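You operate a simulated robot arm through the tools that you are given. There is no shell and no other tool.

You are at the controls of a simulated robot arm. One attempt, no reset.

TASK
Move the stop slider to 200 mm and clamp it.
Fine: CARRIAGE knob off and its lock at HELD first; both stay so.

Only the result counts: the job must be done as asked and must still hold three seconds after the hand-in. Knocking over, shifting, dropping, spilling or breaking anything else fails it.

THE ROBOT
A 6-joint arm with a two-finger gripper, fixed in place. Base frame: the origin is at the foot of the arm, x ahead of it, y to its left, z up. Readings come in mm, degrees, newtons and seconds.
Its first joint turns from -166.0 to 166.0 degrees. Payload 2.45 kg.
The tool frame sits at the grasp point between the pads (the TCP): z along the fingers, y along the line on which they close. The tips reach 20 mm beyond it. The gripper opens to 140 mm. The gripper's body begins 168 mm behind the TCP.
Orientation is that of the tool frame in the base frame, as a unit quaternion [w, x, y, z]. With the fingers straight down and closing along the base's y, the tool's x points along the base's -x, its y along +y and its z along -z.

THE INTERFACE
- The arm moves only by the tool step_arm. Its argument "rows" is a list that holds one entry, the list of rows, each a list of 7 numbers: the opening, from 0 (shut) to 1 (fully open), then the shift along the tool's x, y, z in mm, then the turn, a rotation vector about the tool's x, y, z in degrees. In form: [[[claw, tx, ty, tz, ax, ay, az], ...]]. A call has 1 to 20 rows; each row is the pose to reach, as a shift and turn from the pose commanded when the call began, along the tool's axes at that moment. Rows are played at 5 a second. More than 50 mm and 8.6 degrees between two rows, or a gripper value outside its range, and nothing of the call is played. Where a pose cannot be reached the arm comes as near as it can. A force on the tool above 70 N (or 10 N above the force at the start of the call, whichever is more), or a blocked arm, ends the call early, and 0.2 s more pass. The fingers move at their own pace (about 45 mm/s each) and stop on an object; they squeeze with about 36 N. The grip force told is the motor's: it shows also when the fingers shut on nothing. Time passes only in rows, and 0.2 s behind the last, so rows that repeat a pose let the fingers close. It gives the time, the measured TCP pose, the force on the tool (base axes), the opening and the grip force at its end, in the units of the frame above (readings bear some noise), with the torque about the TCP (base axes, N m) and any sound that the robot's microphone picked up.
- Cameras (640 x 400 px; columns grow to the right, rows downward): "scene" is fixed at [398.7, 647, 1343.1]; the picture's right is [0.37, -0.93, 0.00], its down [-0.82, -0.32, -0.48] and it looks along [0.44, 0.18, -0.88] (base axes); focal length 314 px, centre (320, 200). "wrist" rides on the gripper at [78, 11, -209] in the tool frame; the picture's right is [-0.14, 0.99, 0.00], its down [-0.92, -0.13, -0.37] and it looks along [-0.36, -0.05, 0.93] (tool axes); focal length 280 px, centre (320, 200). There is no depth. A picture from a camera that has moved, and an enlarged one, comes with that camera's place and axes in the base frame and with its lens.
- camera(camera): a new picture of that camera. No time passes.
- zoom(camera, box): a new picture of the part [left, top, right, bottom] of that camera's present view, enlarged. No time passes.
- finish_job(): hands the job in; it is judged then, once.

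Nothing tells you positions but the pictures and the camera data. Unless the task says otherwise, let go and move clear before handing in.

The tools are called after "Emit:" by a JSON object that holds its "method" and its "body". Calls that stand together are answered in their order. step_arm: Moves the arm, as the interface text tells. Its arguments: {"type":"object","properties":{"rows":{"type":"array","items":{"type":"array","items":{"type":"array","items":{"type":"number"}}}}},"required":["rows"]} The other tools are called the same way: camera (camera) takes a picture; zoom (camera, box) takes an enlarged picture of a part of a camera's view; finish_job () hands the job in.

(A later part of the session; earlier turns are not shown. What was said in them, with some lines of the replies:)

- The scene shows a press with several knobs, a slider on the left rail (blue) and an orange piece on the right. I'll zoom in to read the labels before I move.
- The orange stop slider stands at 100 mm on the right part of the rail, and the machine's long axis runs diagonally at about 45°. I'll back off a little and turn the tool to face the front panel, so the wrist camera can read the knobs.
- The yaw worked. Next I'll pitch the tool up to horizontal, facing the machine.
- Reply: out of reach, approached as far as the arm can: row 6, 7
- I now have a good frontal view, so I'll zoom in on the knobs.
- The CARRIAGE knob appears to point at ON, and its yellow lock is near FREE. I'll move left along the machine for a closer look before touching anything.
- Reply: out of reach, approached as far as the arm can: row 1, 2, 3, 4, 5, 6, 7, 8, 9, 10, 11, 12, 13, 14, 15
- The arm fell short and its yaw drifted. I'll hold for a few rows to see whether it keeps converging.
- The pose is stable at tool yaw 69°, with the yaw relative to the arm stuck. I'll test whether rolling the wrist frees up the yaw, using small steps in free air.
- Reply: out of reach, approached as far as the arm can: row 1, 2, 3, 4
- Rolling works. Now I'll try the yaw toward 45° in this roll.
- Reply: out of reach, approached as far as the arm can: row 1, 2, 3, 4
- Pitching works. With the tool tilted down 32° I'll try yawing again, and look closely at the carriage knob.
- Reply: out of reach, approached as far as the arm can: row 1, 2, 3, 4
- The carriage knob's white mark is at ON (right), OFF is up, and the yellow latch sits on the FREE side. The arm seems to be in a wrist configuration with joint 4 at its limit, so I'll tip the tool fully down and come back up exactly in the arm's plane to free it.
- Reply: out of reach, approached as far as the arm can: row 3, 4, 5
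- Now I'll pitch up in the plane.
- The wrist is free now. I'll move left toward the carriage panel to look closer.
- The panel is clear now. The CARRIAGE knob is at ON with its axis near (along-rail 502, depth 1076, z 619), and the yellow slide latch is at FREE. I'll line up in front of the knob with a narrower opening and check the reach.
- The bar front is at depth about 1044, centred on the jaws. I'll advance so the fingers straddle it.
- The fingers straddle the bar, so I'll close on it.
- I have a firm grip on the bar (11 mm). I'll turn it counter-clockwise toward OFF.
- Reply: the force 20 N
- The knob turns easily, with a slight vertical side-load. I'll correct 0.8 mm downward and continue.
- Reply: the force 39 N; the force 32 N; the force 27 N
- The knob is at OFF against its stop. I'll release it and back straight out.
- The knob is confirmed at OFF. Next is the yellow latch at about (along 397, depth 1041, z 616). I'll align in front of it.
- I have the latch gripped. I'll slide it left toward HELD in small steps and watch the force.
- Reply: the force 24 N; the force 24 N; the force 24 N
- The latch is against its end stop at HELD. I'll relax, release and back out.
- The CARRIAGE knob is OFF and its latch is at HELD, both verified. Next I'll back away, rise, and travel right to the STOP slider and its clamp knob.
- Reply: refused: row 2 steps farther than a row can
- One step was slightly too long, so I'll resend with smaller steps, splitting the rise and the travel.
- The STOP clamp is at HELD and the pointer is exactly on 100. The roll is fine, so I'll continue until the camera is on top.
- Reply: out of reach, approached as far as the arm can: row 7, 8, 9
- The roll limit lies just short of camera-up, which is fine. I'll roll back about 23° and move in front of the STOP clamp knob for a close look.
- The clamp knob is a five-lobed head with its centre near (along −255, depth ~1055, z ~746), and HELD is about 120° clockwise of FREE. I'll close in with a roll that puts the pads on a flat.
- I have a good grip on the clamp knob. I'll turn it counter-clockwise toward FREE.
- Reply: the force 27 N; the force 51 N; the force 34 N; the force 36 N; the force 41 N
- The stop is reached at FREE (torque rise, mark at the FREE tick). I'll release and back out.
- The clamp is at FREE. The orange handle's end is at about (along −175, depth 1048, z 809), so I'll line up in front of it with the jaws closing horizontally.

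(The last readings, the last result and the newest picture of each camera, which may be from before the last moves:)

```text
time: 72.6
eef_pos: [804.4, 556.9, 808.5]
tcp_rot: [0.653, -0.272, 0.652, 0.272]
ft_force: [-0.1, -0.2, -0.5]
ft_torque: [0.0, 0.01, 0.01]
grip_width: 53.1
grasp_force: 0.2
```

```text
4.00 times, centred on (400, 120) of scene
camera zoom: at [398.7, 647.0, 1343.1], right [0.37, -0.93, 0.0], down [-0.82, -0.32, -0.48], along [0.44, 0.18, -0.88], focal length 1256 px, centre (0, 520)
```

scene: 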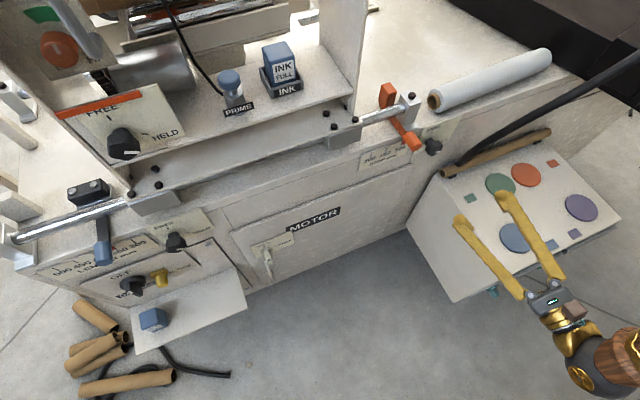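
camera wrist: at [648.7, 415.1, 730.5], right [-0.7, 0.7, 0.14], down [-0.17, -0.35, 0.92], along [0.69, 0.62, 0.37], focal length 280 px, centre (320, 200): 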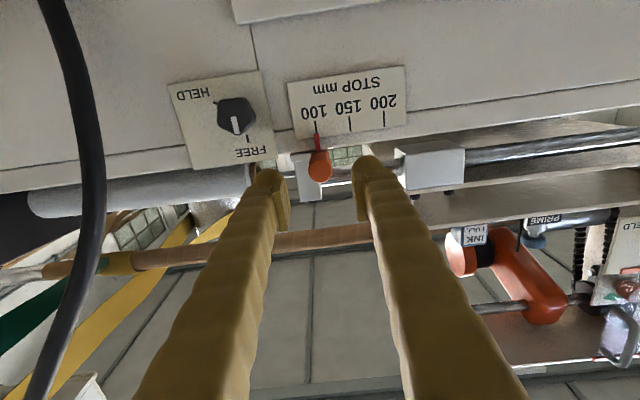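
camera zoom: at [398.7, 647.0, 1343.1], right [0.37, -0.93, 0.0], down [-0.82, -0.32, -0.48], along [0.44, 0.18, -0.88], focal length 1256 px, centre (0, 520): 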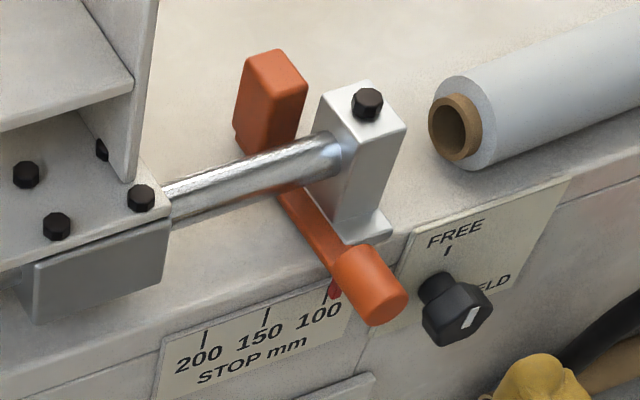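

Emit:
{"method": "step_arm", "body": {"rows": [[[0.38, 0, -1, 25, 0, 0, 0], [0.38, 0, -1, 50, 0, 0, 0], [0.38, 0, -1, 70, 0, 0, 0], [0.38, 0, -1, 87, 0, 0, 0], [0.38, 0, -1, 87, 0, 0, 0]]]}}

Emit:
{"method": "zoom", "body": {"camera": "wrist", "box": [220, 50, 420, 220]}}

Emit:
{"method": "zoom", "body": {"camera": "scene", "box": [340, 70, 460, 170]}}

```text
time: 73.8
eef_pos: [865.8, 619.7, 806.5]
tcp_rot: [0.653, -0.271, 0.653, 0.272]
ft_force: [-0.4, 0.2, -0.1]
ft_torque: [-0.01, 0.02, -0.05]
grip_width: 53.1
grasp_force: 0.1
```

```text
2.35 times, centred on (320, 135) of wrist
camera zoom: at [710.3, 477.6, 728.8], right [-0.7, 0.7, 0.14], down [-0.17, -0.35, 0.92], along [0.69, 0.62, 0.37], focal length 660 px, centre (320, 353)
```

zoom: 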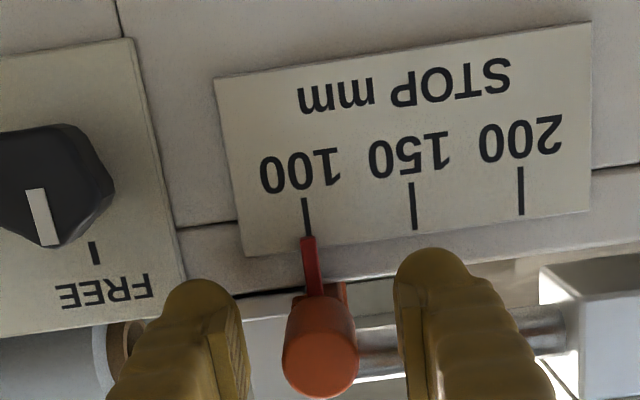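

```text
4.00 times, centred on (400, 120) of scene
camera zoom: at [398.7, 647.0, 1343.1], right [0.37, -0.93, 0.0], down [-0.82, -0.32, -0.48], along [0.44, 0.18, -0.88], focal length 1256 px, centre (0, 520)
```

zoom: 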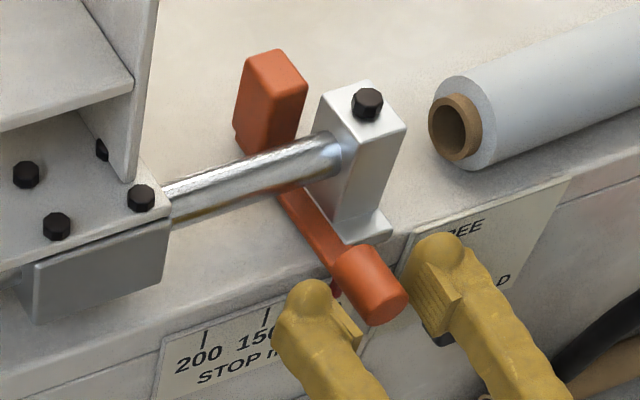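

Emit:
{"method": "step_arm", "body": {"rows": [[[0, 0, 0, 0, 0, 0, 0], [0, 0, 0, 0, 0, 0, 0], [0, 0, 0, 0, 0, 0, 0], [0, 0, 0, 0, 0, 0, 0]]]}}

Emit:
{"method": "zoom", "body": {"camera": "wrist", "box": [220, 50, 420, 220]}}

```text
time: 74.8
eef_pos: [864.5, 619.1, 807.2]
tcp_rot: [0.653, -0.272, 0.652, 0.273]
ft_force: [3.8, 3.4, -0.5]
ft_torque: [0.02, 0.01, 0.0]
grip_width: 24.6
grasp_force: 44.8
```

```text
2.35 times, centred on (320, 135) of wrist
camera zoom: at [710.2, 477.6, 728.7], right [-0.7, 0.7, 0.14], down [-0.17, -0.35, 0.92], along [0.69, 0.62, 0.37], focal length 660 px, centre (320, 353)
```

zoom: 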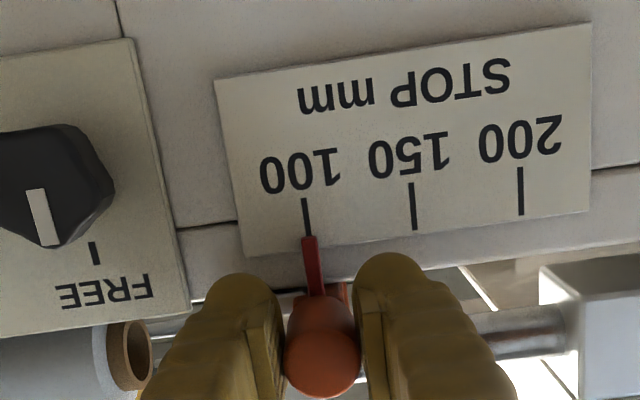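

I have the handle gripped (24.6 mm). I'll slide it left in small steps toward 200.

Emit:
{"method": "step_arm", "body": {"rows": [[[0, 0, 4, 0, 0, 0, 0], [0, 0, 8, 0, 0, 0, 0], [0, 0, 13, 0, 0, 0, 0], [0, 0, 18, 0, 0, 0, 0], [0, 0, 23, 0, 0, 0, 0], [0, 0, 28, 0, 0, 0, 0], [0, 0, 33, 0, 0, 0, 0], [0, 0, 38, 0, 0, 0, 0]]]}}

Emit:
{"method": "zoom", "body": {"camera": "wrist", "box": [220, 50, 420, 220]}}

```text
time: 76.6
eef_pos: [840.8, 644.2, 806.9]
tcp_rot: [0.652, -0.27, 0.654, 0.271]
ft_force: [-6.0, -6.4, -23.5]
ft_torque: [-0.15, 0.21, -0.02]
grip_width: 24.7
grasp_force: 45.2
```

```text
2.35 times, centred on (320, 135) of wrist
camera zoom: at [684.2, 503.4, 729.3], right [-0.7, 0.7, 0.14], down [-0.17, -0.35, 0.92], along [0.69, 0.62, 0.36], focal length 660 px, centre (320, 353)
```

zoom: 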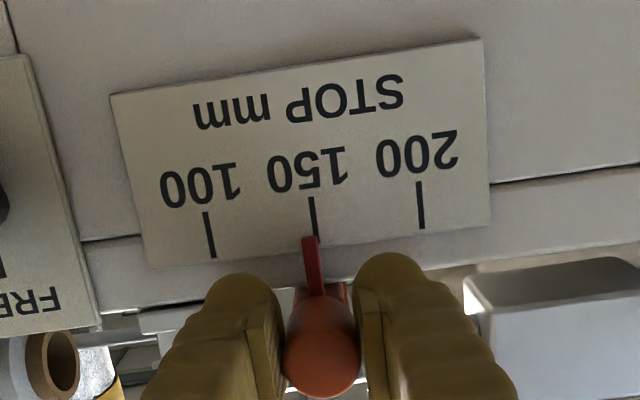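

Emit:
{"method": "step_arm", "body": {"rows": [[[0, 0.8, 4, 0, 0, 0, 0], [0, 0.8, 9, 0, 0, 0, 0], [0, 0.8, 14, 0, 0, 0, 0], [0, 0.8, 19, 0, 0, 0, 0], [0, 0.8, 24, 0, 0, 0, 0], [0, 0.8, 29, 0, 0, 0, 0], [0, 0.8, 34, 0, 0, 0, 0], [0, 0.8, 37, 0, 0, 0, 0], [0, 0.8, 37, 0, 0, 0, 0]]]}}

Emit:
{"method": "zoom", "body": {"camera": "wrist", "box": [220, 50, 420, 220]}}

Emit:
{"method": "zoom", "body": {"camera": "wrist", "box": [280, 110, 360, 170]}}

```text
time: 78.6
eef_pos: [813.9, 672.1, 807.9]
tcp_rot: [0.653, -0.272, 0.652, 0.273]
ft_force: [-7.3, -5.5, -12.8]
ft_torque: [-0.09, 0.13, 0.0]
grip_width: 24.7
grasp_force: 45.4
```

```text
2.35 times, centred on (320, 135) of wrist
camera zoom: at [658.7, 530.0, 729.1], right [-0.7, 0.7, 0.14], down [-0.17, -0.35, 0.92], along [0.69, 0.62, 0.37], focal length 660 px, centre (320, 353)
```

zoom: 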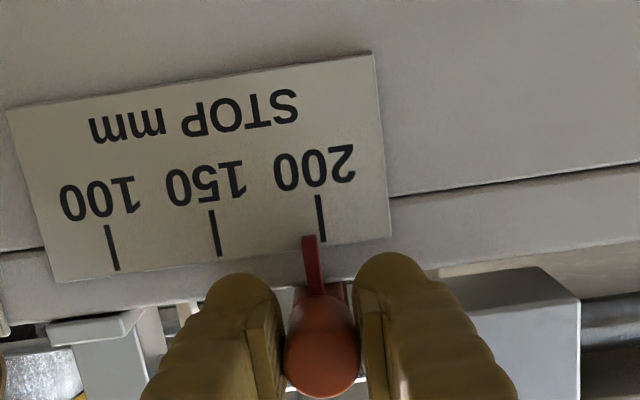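

```text
6.67 times, centred on (320, 140) of wrist
camera zoom: at [658.7, 530.0, 729.1], right [-0.7, 0.7, 0.14], down [-0.17, -0.35, 0.92], along [0.69, 0.62, 0.37], focal length 1869 px, centre (320, 600)
```

zoom: 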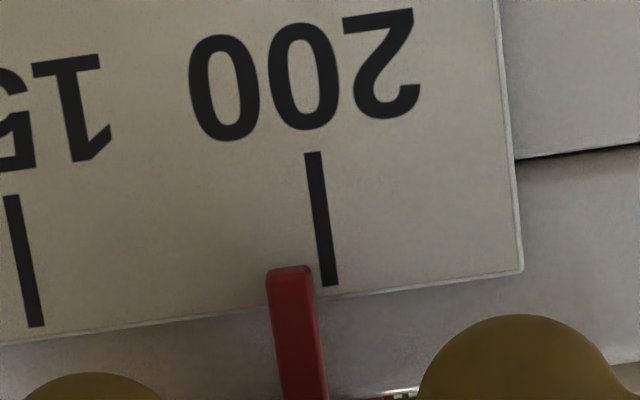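

The pointer is about 5 mm short of the 200 tick, so I'll continue in fine steps.

Emit:
{"method": "step_arm", "body": {"rows": [[[0, 0.4, 2, 0, 0, 0, 0], [0, 0.4, 4, 0, 0, 0, 0], [0, 0.4, 5.2, 0, 0, 0, 0], [0, 0.4, 5.2, 0, 0, 0, 0], [0, 0.4, 5.2, 0, 0, 0, 0]]]}}

Emit:
{"method": "zoom", "body": {"camera": "wrist", "box": [280, 110, 360, 170]}}

Emit:
{"method": "zoom", "body": {"camera": "scene", "box": [340, 90, 420, 170]}}

```text
time: 79.8
eef_pos: [810.8, 675.5, 807.0]
tcp_rot: [0.653, -0.271, 0.652, 0.272]
ft_force: [-15.9, -15.6, 1.6]
ft_torque: [0.07, -0.11, -0.04]
grip_width: 24.8
grasp_force: 45.1
```

```text
6.67 times, centred on (320, 140) of wrist
camera zoom: at [654.9, 534.0, 729.0], right [-0.7, 0.7, 0.14], down [-0.17, -0.35, 0.92], along [0.69, 0.62, 0.37], focal length 1869 px, centre (320, 600)
```

zoom: 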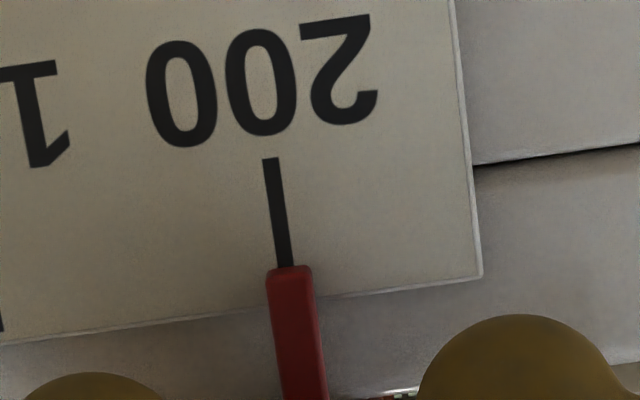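

```text
5.00 times, centred on (380, 130) of scene
camera zoom: at [398.7, 647.0, 1343.1], right [0.37, -0.93, 0.0], down [-0.82, -0.32, -0.48], along [0.44, 0.18, -0.88], focal length 1570 px, centre (20, 550)
```

zoom: 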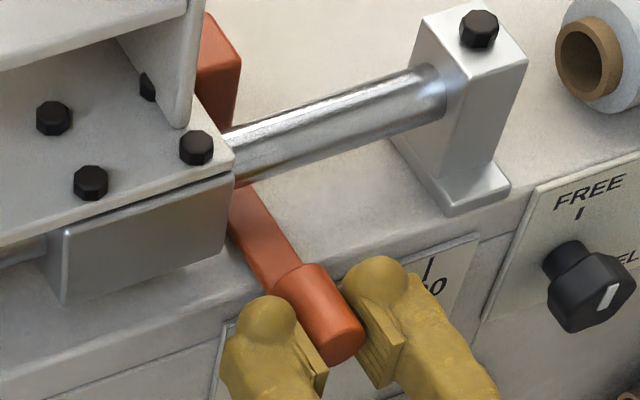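

Emit:
{"method": "zoom", "body": {"camera": "wrist", "box": [304, 124, 328, 148]}}

```text
16.00 times, centred on (316, 136) of wrist
camera zoom: at [654.9, 534.0, 729.0], right [-0.7, 0.7, 0.14], down [-0.17, -0.35, 0.92], along [0.69, 0.62, 0.37], focal length 4486 px, centre (384, 1224)
```

zoom: 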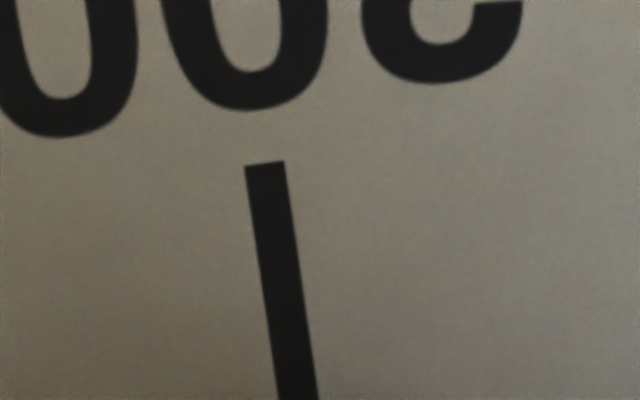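

Emit:
{"method": "zoom", "body": {"camera": "wrist", "box": [302, 132, 330, 156]}}

```text
16.00 times, centred on (316, 144) of wrist
camera zoom: at [654.9, 534.0, 729.0], right [-0.7, 0.7, 0.14], down [-0.17, -0.35, 0.92], along [0.69, 0.62, 0.37], focal length 4486 px, centre (384, 1096)
```

zoom: 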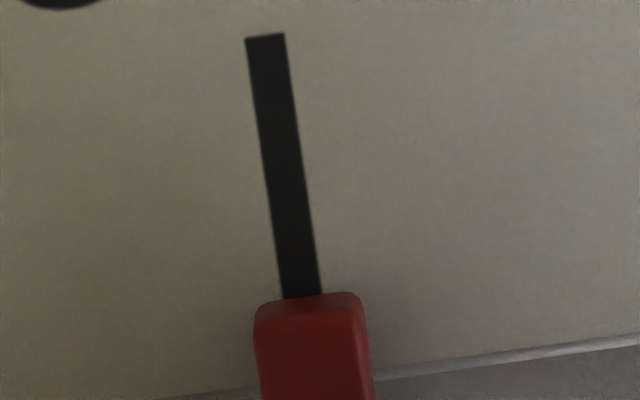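

The pointer sits on the 200 tick within a few tenths of a millimetre, with no side force. I'll release the handle gently, back out, and recheck.

Emit:
{"method": "step_arm", "body": {"rows": [[[0.15, 0, 0, 0, 0, 0, 0], [0.3, 0, 0, 0, 0, 0, 0], [0.36, 0, 0, 0, 0, 0, 0], [0.36, 0, 0, 0, 0, 0, 0], [0.36, 0, 0, -20, 0, 0, 0], [0.36, 0, 0, -45, 0, 0, 0], [0.36, 0, 0, -70, 0, 0, 0], [0.36, 0, 0, -95, 0, 0, 0], [0.36, 0, 0, -95, 0, 0, 0]]]}}

Emit:
{"method": "camera", "body": {"camera": "wrist"}}

Emit:
{"method": "zoom", "body": {"camera": "wrist", "box": [280, 90, 360, 150]}}

Emit:
{"method": "zoom", "body": {"camera": "wrist", "box": [306, 118, 334, 142]}}

Emit:
{"method": "zoom", "body": {"camera": "scene", "box": [340, 90, 440, 170]}}

```text
time: 81.8
eef_pos: [743.3, 608.5, 807.0]
tcp_rot: [0.653, -0.271, 0.652, 0.273]
ft_force: [0.3, -0.3, -0.1]
ft_torque: [0.01, 0.03, -0.03]
grip_width: 50.2
grasp_force: 0.1
```

```text
taken
camera wrist: at [587.5, 467.0, 728.2], right [-0.7, 0.7, 0.14], down [-0.17, -0.35, 0.92], along [0.69, 0.62, 0.37], focal length 280 px, centre (320, 200)
```

wrist: 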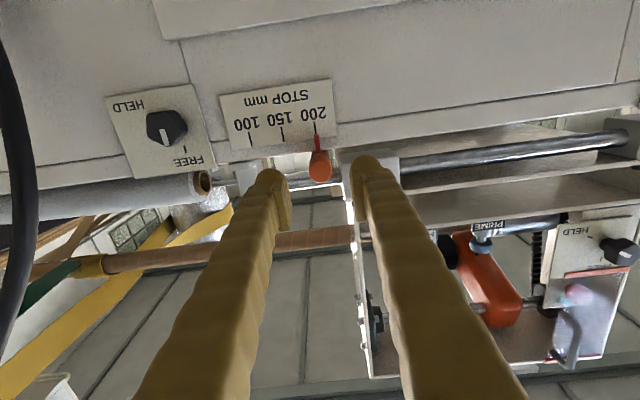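

```text
6.67 times, centred on (320, 120) of wrist
camera zoom: at [587.5, 467.0, 728.2], right [-0.7, 0.7, 0.14], down [-0.17, -0.35, 0.92], along [0.69, 0.62, 0.37], focal length 1869 px, centre (320, 733)
```

zoom: 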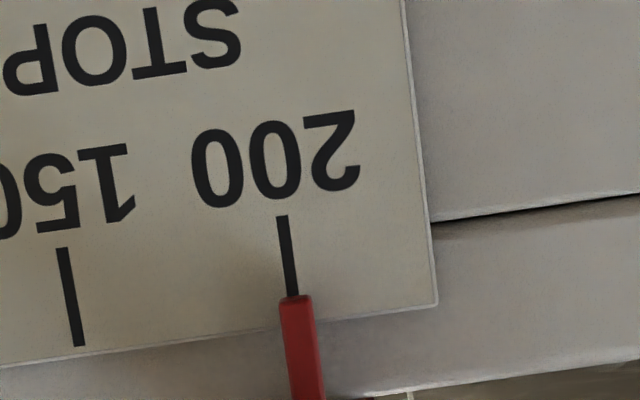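

```text
16.00 times, centred on (320, 130) of wrist
camera zoom: at [587.5, 467.0, 728.2], right [-0.7, 0.7, 0.14], down [-0.17, -0.35, 0.92], along [0.69, 0.62, 0.37], focal length 4486 px, centre (320, 1320)
```

zoom: 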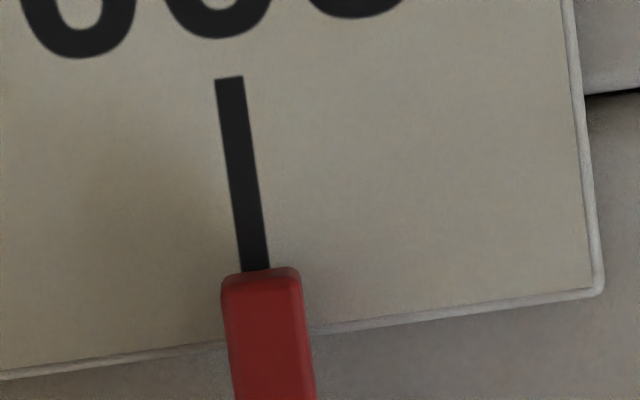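

```text
5.00 times, centred on (390, 130) of scene
camera zoom: at [398.7, 647.0, 1343.1], right [0.37, -0.93, 0.0], down [-0.82, -0.32, -0.48], along [0.44, 0.18, -0.88], focal length 1570 px, centre (-30, 550)
```

zoom: 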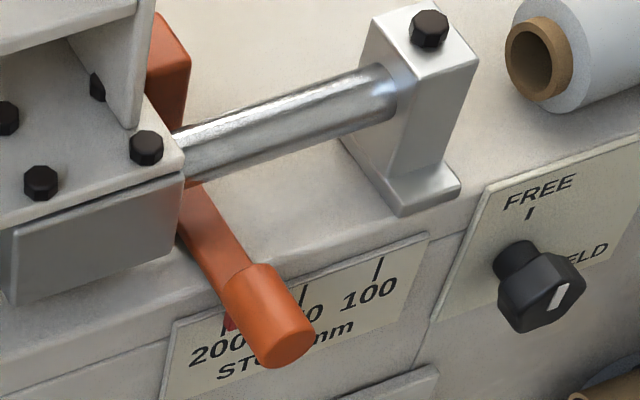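

The slider stayed at 200 after release. Next I'll return to the clamp knob (still at FREE) with the matching roll.

Emit:
{"method": "step_arm", "body": {"rows": [[[0.36, 12, -35, -3, 0, 0, 4], [0.5, 25, -70, -6, 0, 0, 8], [0.5, 40, -105, -8, 0, 0, 12], [0.5, 55, -135, -8, 0, 0, 16], [0.5, 63, -159.7, -8, 0, 0, 18], [0.5, 63, -159.7, -8, 0, 0, 18]]]}}

Emit:
{"method": "camera", "body": {"camera": "wrist"}}

Emit:
{"method": "zoom", "body": {"camera": "wrist", "box": [240, 90, 400, 220]}}

```text
time: 83.2
eef_pos: [849.7, 487.6, 744.5]
tcp_rot: [0.602, -0.166, 0.687, 0.371]
ft_force: [-0.4, -0.2, 0.3]
ft_torque: [0.0, 0.0, 0.03]
grip_width: 69.8
grasp_force: 0.1
```

```text
taken
camera wrist: at [677.7, 364.2, 672.1], right [-0.64, 0.63, 0.44], down [0.03, -0.55, 0.84], along [0.77, 0.55, 0.33], focal length 280 px, centre (320, 200)
```

wrist: 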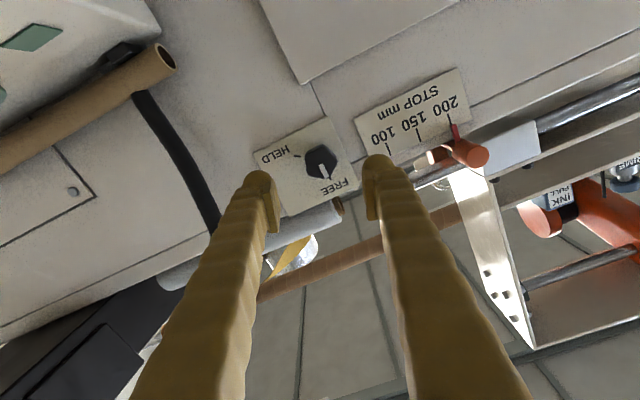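

```text
3.08 times, centred on (320, 155) of wrist
camera zoom: at [677.7, 364.2, 672.1], right [-0.64, 0.63, 0.44], down [0.03, -0.55, 0.84], along [0.77, 0.55, 0.33], focal length 863 px, centre (320, 338)
```

zoom: 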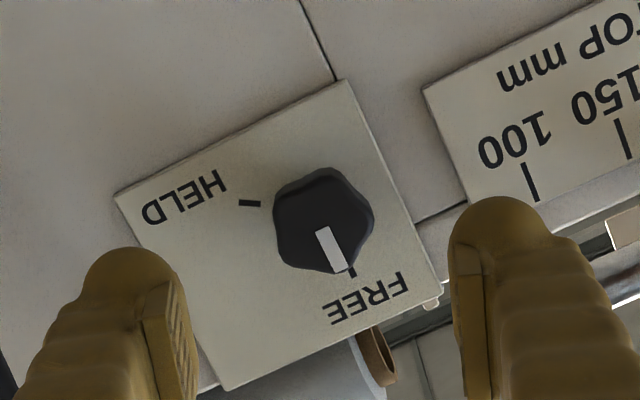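

Emit:
{"method": "step_arm", "body": {"rows": [[[0.5, 0, 0, 30, 0, 0, 0], [0.5, 0, 0, 60, 0, 0, 0], [0.5, 0, 0, 85, 0, 0, 0], [0.5, 0, 0, 100, 0, 0, 0], [0.5, 0, 0, 111, 0, 0, 0], [0.5, 0, 0, 111, 0, 0, 0]]]}}

Emit:
{"method": "zoom", "body": {"camera": "wrist", "box": [230, 90, 410, 250]}}

```text
time: 84.6
eef_pos: [930.1, 569.1, 743.2]
tcp_rot: [0.602, -0.166, 0.687, 0.371]
ft_force: [0.1, 0.4, -0.1]
ft_torque: [0.02, 0.0, -0.01]
grip_width: 70.1
grasp_force: 0.1
```

```text
2.50 times, centred on (320, 170) of wrist
camera zoom: at [758.0, 444.0, 673.1], right [-0.64, 0.63, 0.44], down [0.03, -0.55, 0.84], along [0.77, 0.55, 0.33], focal length 701 px, centre (320, 275)
```

zoom: 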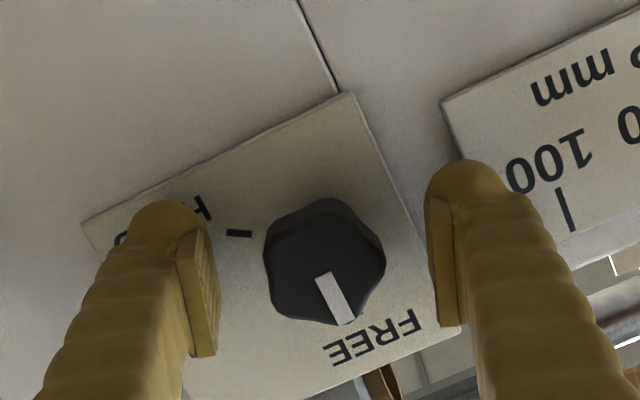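

Emit:
{"method": "step_arm", "body": {"rows": [[[0, 0, 0, 0, 0, 0, 0], [0, 0, 0, 0, 0, 0, 0], [0, 0, 0, 0, 0, 0, 0], [0, 0, 0, 0, 0, 0, 0]]]}}

Emit:
{"method": "step_arm", "body": {"rows": [[[0, 0, 0, 0, 0, 0, 4], [0, 0, 0, 0, 0, 0, 8], [0, 0, 0, 0, 0, 0, 12], [0, 0, 0, 0, 0, 0, 16], [0, 0, 0, 0, 0, 0, 20], [0, 0, 0, 0, 0, 0, 25], [0, 0, 0, 0, 0, 0, 30]]]}}

Emit:
{"method": "zoom", "body": {"camera": "wrist", "box": [230, 90, 410, 250]}}

```text
time: 85.6
eef_pos: [929.6, 570.3, 745.1]
tcp_rot: [0.603, -0.166, 0.687, 0.37]
ft_force: [-5.8, 5.7, 3.0]
ft_torque: [-0.04, 0.01, 0.12]
grip_width: 33.1
grasp_force: 39.9
```

```text
time: 87.2
eef_pos: [929.7, 568.5, 744.9]
tcp_rot: [0.486, 0.019, 0.706, 0.514]
ft_force: [16.2, 20.6, 0.3]
ft_torque: [0.07, -0.09, -0.06]
grip_width: 33.1
grasp_force: 45.2
```

```text
2.50 times, centred on (320, 170) of wrist
camera zoom: at [735.0, 465.4, 700.2], right [-0.4, 0.39, 0.83], down [0.29, -0.81, 0.52], along [0.87, 0.44, 0.21], focal length 701 px, centre (320, 275)
```

zoom: 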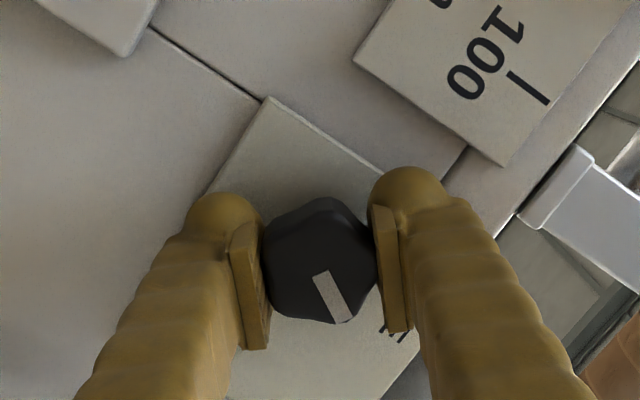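

The knob is turning smoothly, so I'll continue clockwise.

Emit:
{"method": "step_arm", "body": {"rows": [[[0, 0, 0, 0.7, 0, 0, 5], [0, 0, 0, 0.7, 0, 0, 10], [0, 0, 0, 0.7, 0, 0, 15], [0, 0, 0, 0.7, 0, 0, 20], [0, 0, 0, 0.7, 0, 0, 25], [0, 0, 0, 0.7, 0, 0, 30], [0, 0, 0, 0.7, 0, 0, 35], [0, 0, 0, 0.7, 0, 0, 40]]]}}

```text
time: 89.0
eef_pos: [929.4, 568.9, 745.5]
tcp_rot: [0.281, 0.258, 0.658, 0.649]
ft_force: [-15.3, -15.3, 9.3]
ft_torque: [0.11, -0.06, 0.07]
grip_width: 33.0
grasp_force: 44.6
```

Emit:
{"method": "step_arm", "body": {"rows": [[[0, 0, 0, -0.5, 0, 0, 5], [0, 0, 0, -0.5, 0, 0, 10], [0, 0, 0, -0.5, 0, 0, 15], [0, 0, 0, -0.5, 0, 0, 20], [0, 0, 0, -0.5, 0, 0, 25], [0, 0, 0, -0.5, 0, 0, 30], [0, 0, 0, -0.5, 0, 0, 35], [0, 0, 0, -0.5, 0, 0, 40]]]}}

Emit:
{"method": "zoom", "body": {"camera": "wrist", "box": [230, 90, 410, 250]}}

```text
time: 90.8
eef_pos: [928.6, 568.6, 744.4]
tcp_rot: [0.041, 0.468, 0.53, 0.706]
ft_force: [19.9, 21.9, -2.0]
ft_torque: [-0.1, 0.17, -0.21]
grip_width: 33.1
grasp_force: 44.5
```

```text
2.50 times, centred on (320, 170) of wrist
camera zoom: at [742.5, 457.8, 801.2], right [0.51, -0.51, 0.69], down [0.2, -0.72, -0.67], along [0.84, 0.48, -0.26], focal length 701 px, centre (320, 275)
```

zoom: 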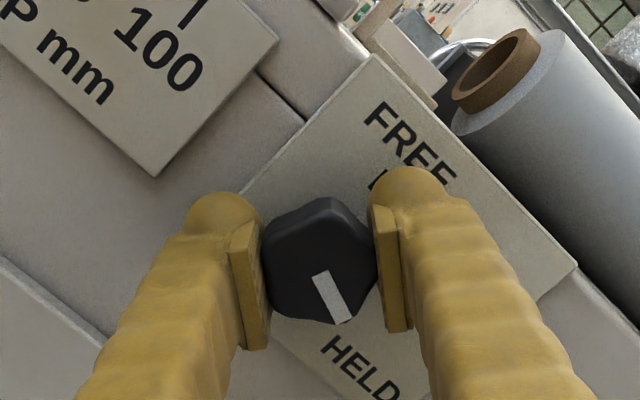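

Emit:
{"method": "step_arm", "body": {"rows": [[[0, 0, 0, 0.4, 0, 0, 3], [0, 0, 0, 0.4, 0, 0, 6], [0, 0, 0, 0.4, 0, 0, 9], [0, 0, 0, 0.4, 0, 0, 12], [0, 0, 0, 0.4, 0, 0, 13.5], [0, 0, 0, 0.4, 0, 0, 13.5]]]}}

Emit:
{"method": "zoom", "body": {"camera": "wrist", "box": [230, 90, 410, 250]}}

```text
time: 92.2
eef_pos: [929.0, 568.2, 744.3]
tcp_rot: [-0.041, 0.528, 0.47, 0.707]
ft_force: [7.2, 1.4, -1.3]
ft_torque: [-0.51, -0.57, -0.1]
grip_width: 33.6
grasp_force: 44.9
```

```text
2.50 times, centred on (320, 170) of wrist
camera zoom: at [753.1, 447.3, 811.9], right [0.61, -0.61, 0.51], down [0.07, -0.59, -0.8], along [0.79, 0.53, -0.32], focal length 701 px, centre (320, 275)
```

zoom: 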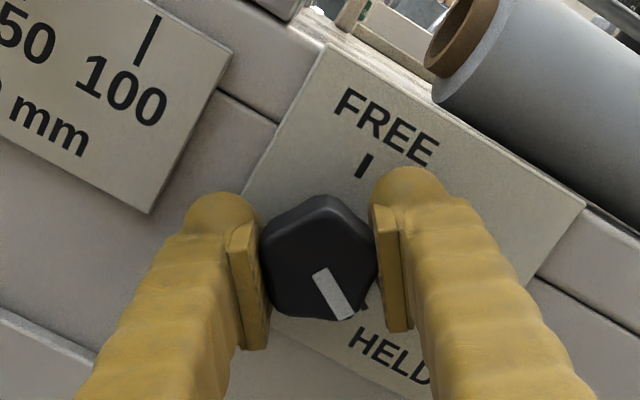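

The stop is reached at HELD (torque about 0.76 Nm). I'll release, back out, and verify everything.

Emit:
{"method": "step_arm", "body": {"rows": [[[0, 0, 0, 0, 0, 0, -1], [0.3, 0, 0, 0, 0, 0, -1], [0.5, 0, 0, 0, 0, 0, -1], [0.5, 0, 0, 0, 0, 0, -1], [0.5, 0, 0, -30, 0, 0, -1], [0.5, 0, 0, -60, 0, 0, -1], [0.5, 0, 0, -95, 0, 0, -1], [0.5, 0, 0, -130, 0, 0, -1], [0.5, 0, 0, -165, 0, 0, -1], [0.5, 0, 0, -200, 0, 0, -1], [0.5, 0, 0, -200, 0, 0, -1]]]}}

Emit:
{"method": "camera", "body": {"camera": "wrist"}}

Emit:
{"method": "zoom", "body": {"camera": "wrist", "box": [180, 60, 380, 200]}}

Emit:
{"method": "camera", "body": {"camera": "scene"}}

Emit:
{"method": "zoom", "body": {"camera": "scene", "box": [60, 210, 220, 310]}}

Emit:
{"method": "zoom", "body": {"camera": "scene", "box": [340, 90, 460, 170]}}

```text
time: 94.6
eef_pos: [787.0, 425.3, 744.8]
tcp_rot: [-0.035, 0.522, 0.476, 0.707]
ft_force: [0.3, -0.2, -1.0]
ft_torque: [0.01, 0.01, -0.02]
grip_width: 70.0
grasp_force: 0.0
```

```text
taken
camera wrist: at [610.7, 305.8, 811.4], right [0.6, -0.6, 0.52], down [0.09, -0.6, -0.79], along [0.79, 0.52, -0.31], focal length 280 px, centre (320, 200)
```

wrist: 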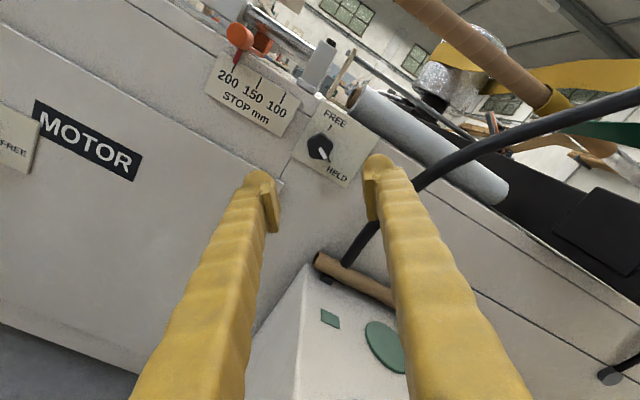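

```text
2.86 times, centred on (280, 130) of wrist
camera zoom: at [610.7, 305.8, 811.4], right [0.6, -0.6, 0.52], down [0.09, -0.6, -0.79], along [0.79, 0.52, -0.31], focal length 801 px, centre (434, 400)
```

zoom: 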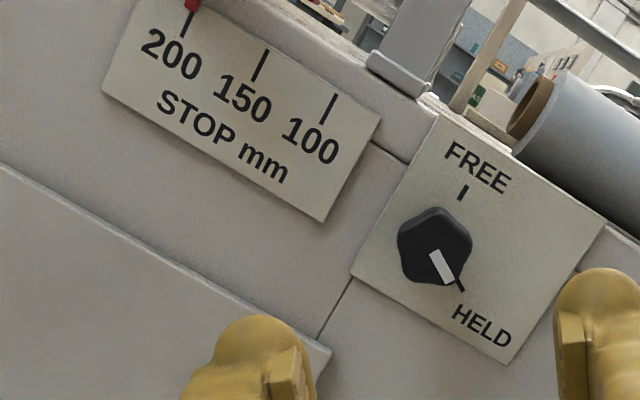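

```text
taken
```

scene: 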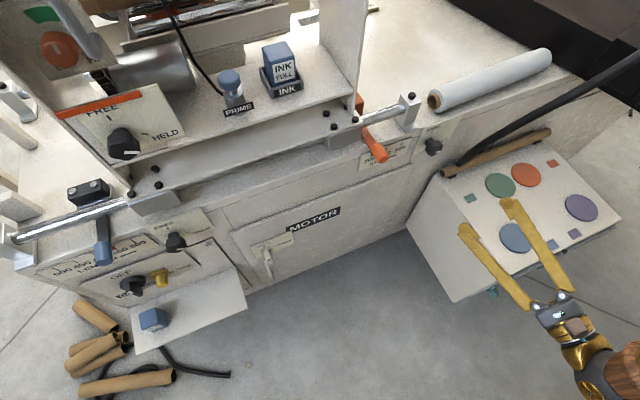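

```text
4.00 times, centred on (140, 260) of scene
camera zoom: at [398.7, 647.0, 1343.1], right [0.37, -0.93, 0.0], down [-0.82, -0.32, -0.48], along [0.44, 0.18, -0.88], focal length 1256 px, centre (1040, -40)
```

zoom: 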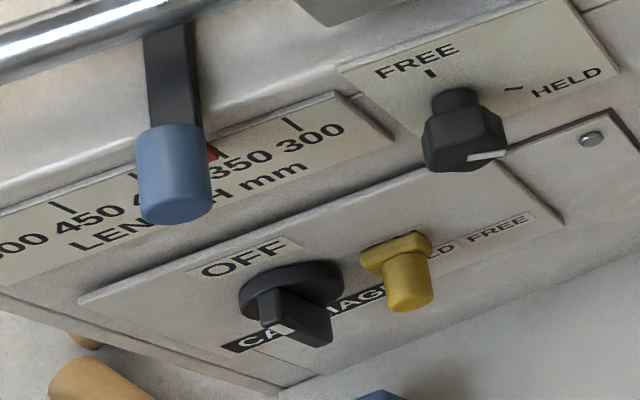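

```text
5.00 times, centred on (400, 130) of scene
camera zoom: at [398.7, 647.0, 1343.1], right [0.37, -0.93, 0.0], down [-0.82, -0.32, -0.48], along [0.44, 0.18, -0.88], focal length 1570 px, centre (-80, 550)
```

zoom: 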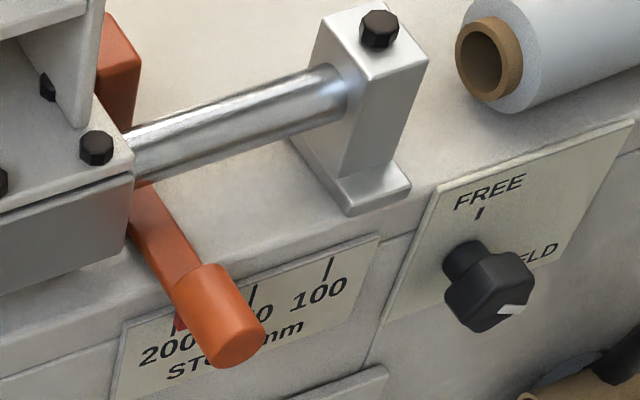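

Emit:
{"method": "zoom", "body": {"camera": "wrist", "box": [215, 40, 275, 90]}}

```text
8.00 times, centred on (245, 65) of wrist
camera zoom: at [610.7, 305.8, 811.4], right [0.6, -0.6, 0.52], down [0.09, -0.6, -0.79], along [0.79, 0.52, -0.31], focal length 2243 px, centre (920, 1280)
```

zoom: 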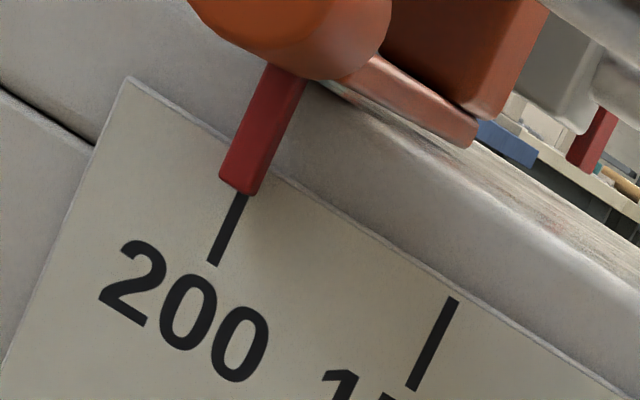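

The job is ready to hand in and the arm is clear:
- **STOP slider:** the pointer is on the 200 tick and its clamp is at HELD.
- **CARRIAGE knob:** it is at OFF and its latch is at HELD.

Emit:
{"method": "finish_job", "body": {}}

```text
The job is handed in.
```

The stop slider is at 200 mm and clamped, and the job is handed in. No result came back with the hand-in, so these are my own checks from the last pictures:

- **CARRIAGE knob:** I turned it from ON to OFF before touching the slider, and it is still at OFF.
- **CARRIAGE lock:** I slid the yellow latch from FREE to its end stop at HELD, and it is still there.
- **STOP slider:** the pointer sits on the 200 tick. I measured it up to about 0.5 mm on the scale past the tick, which is close to the limit of what the pictures can show, so I left it there.
- **STOP clamp:** I freed it to move the slider, then turned it back to HELD until it hit its stop.

The gripper has let go and is about 200 mm clear of the clamp knob. I saw nothing else knocked or shifted in the last pictures.
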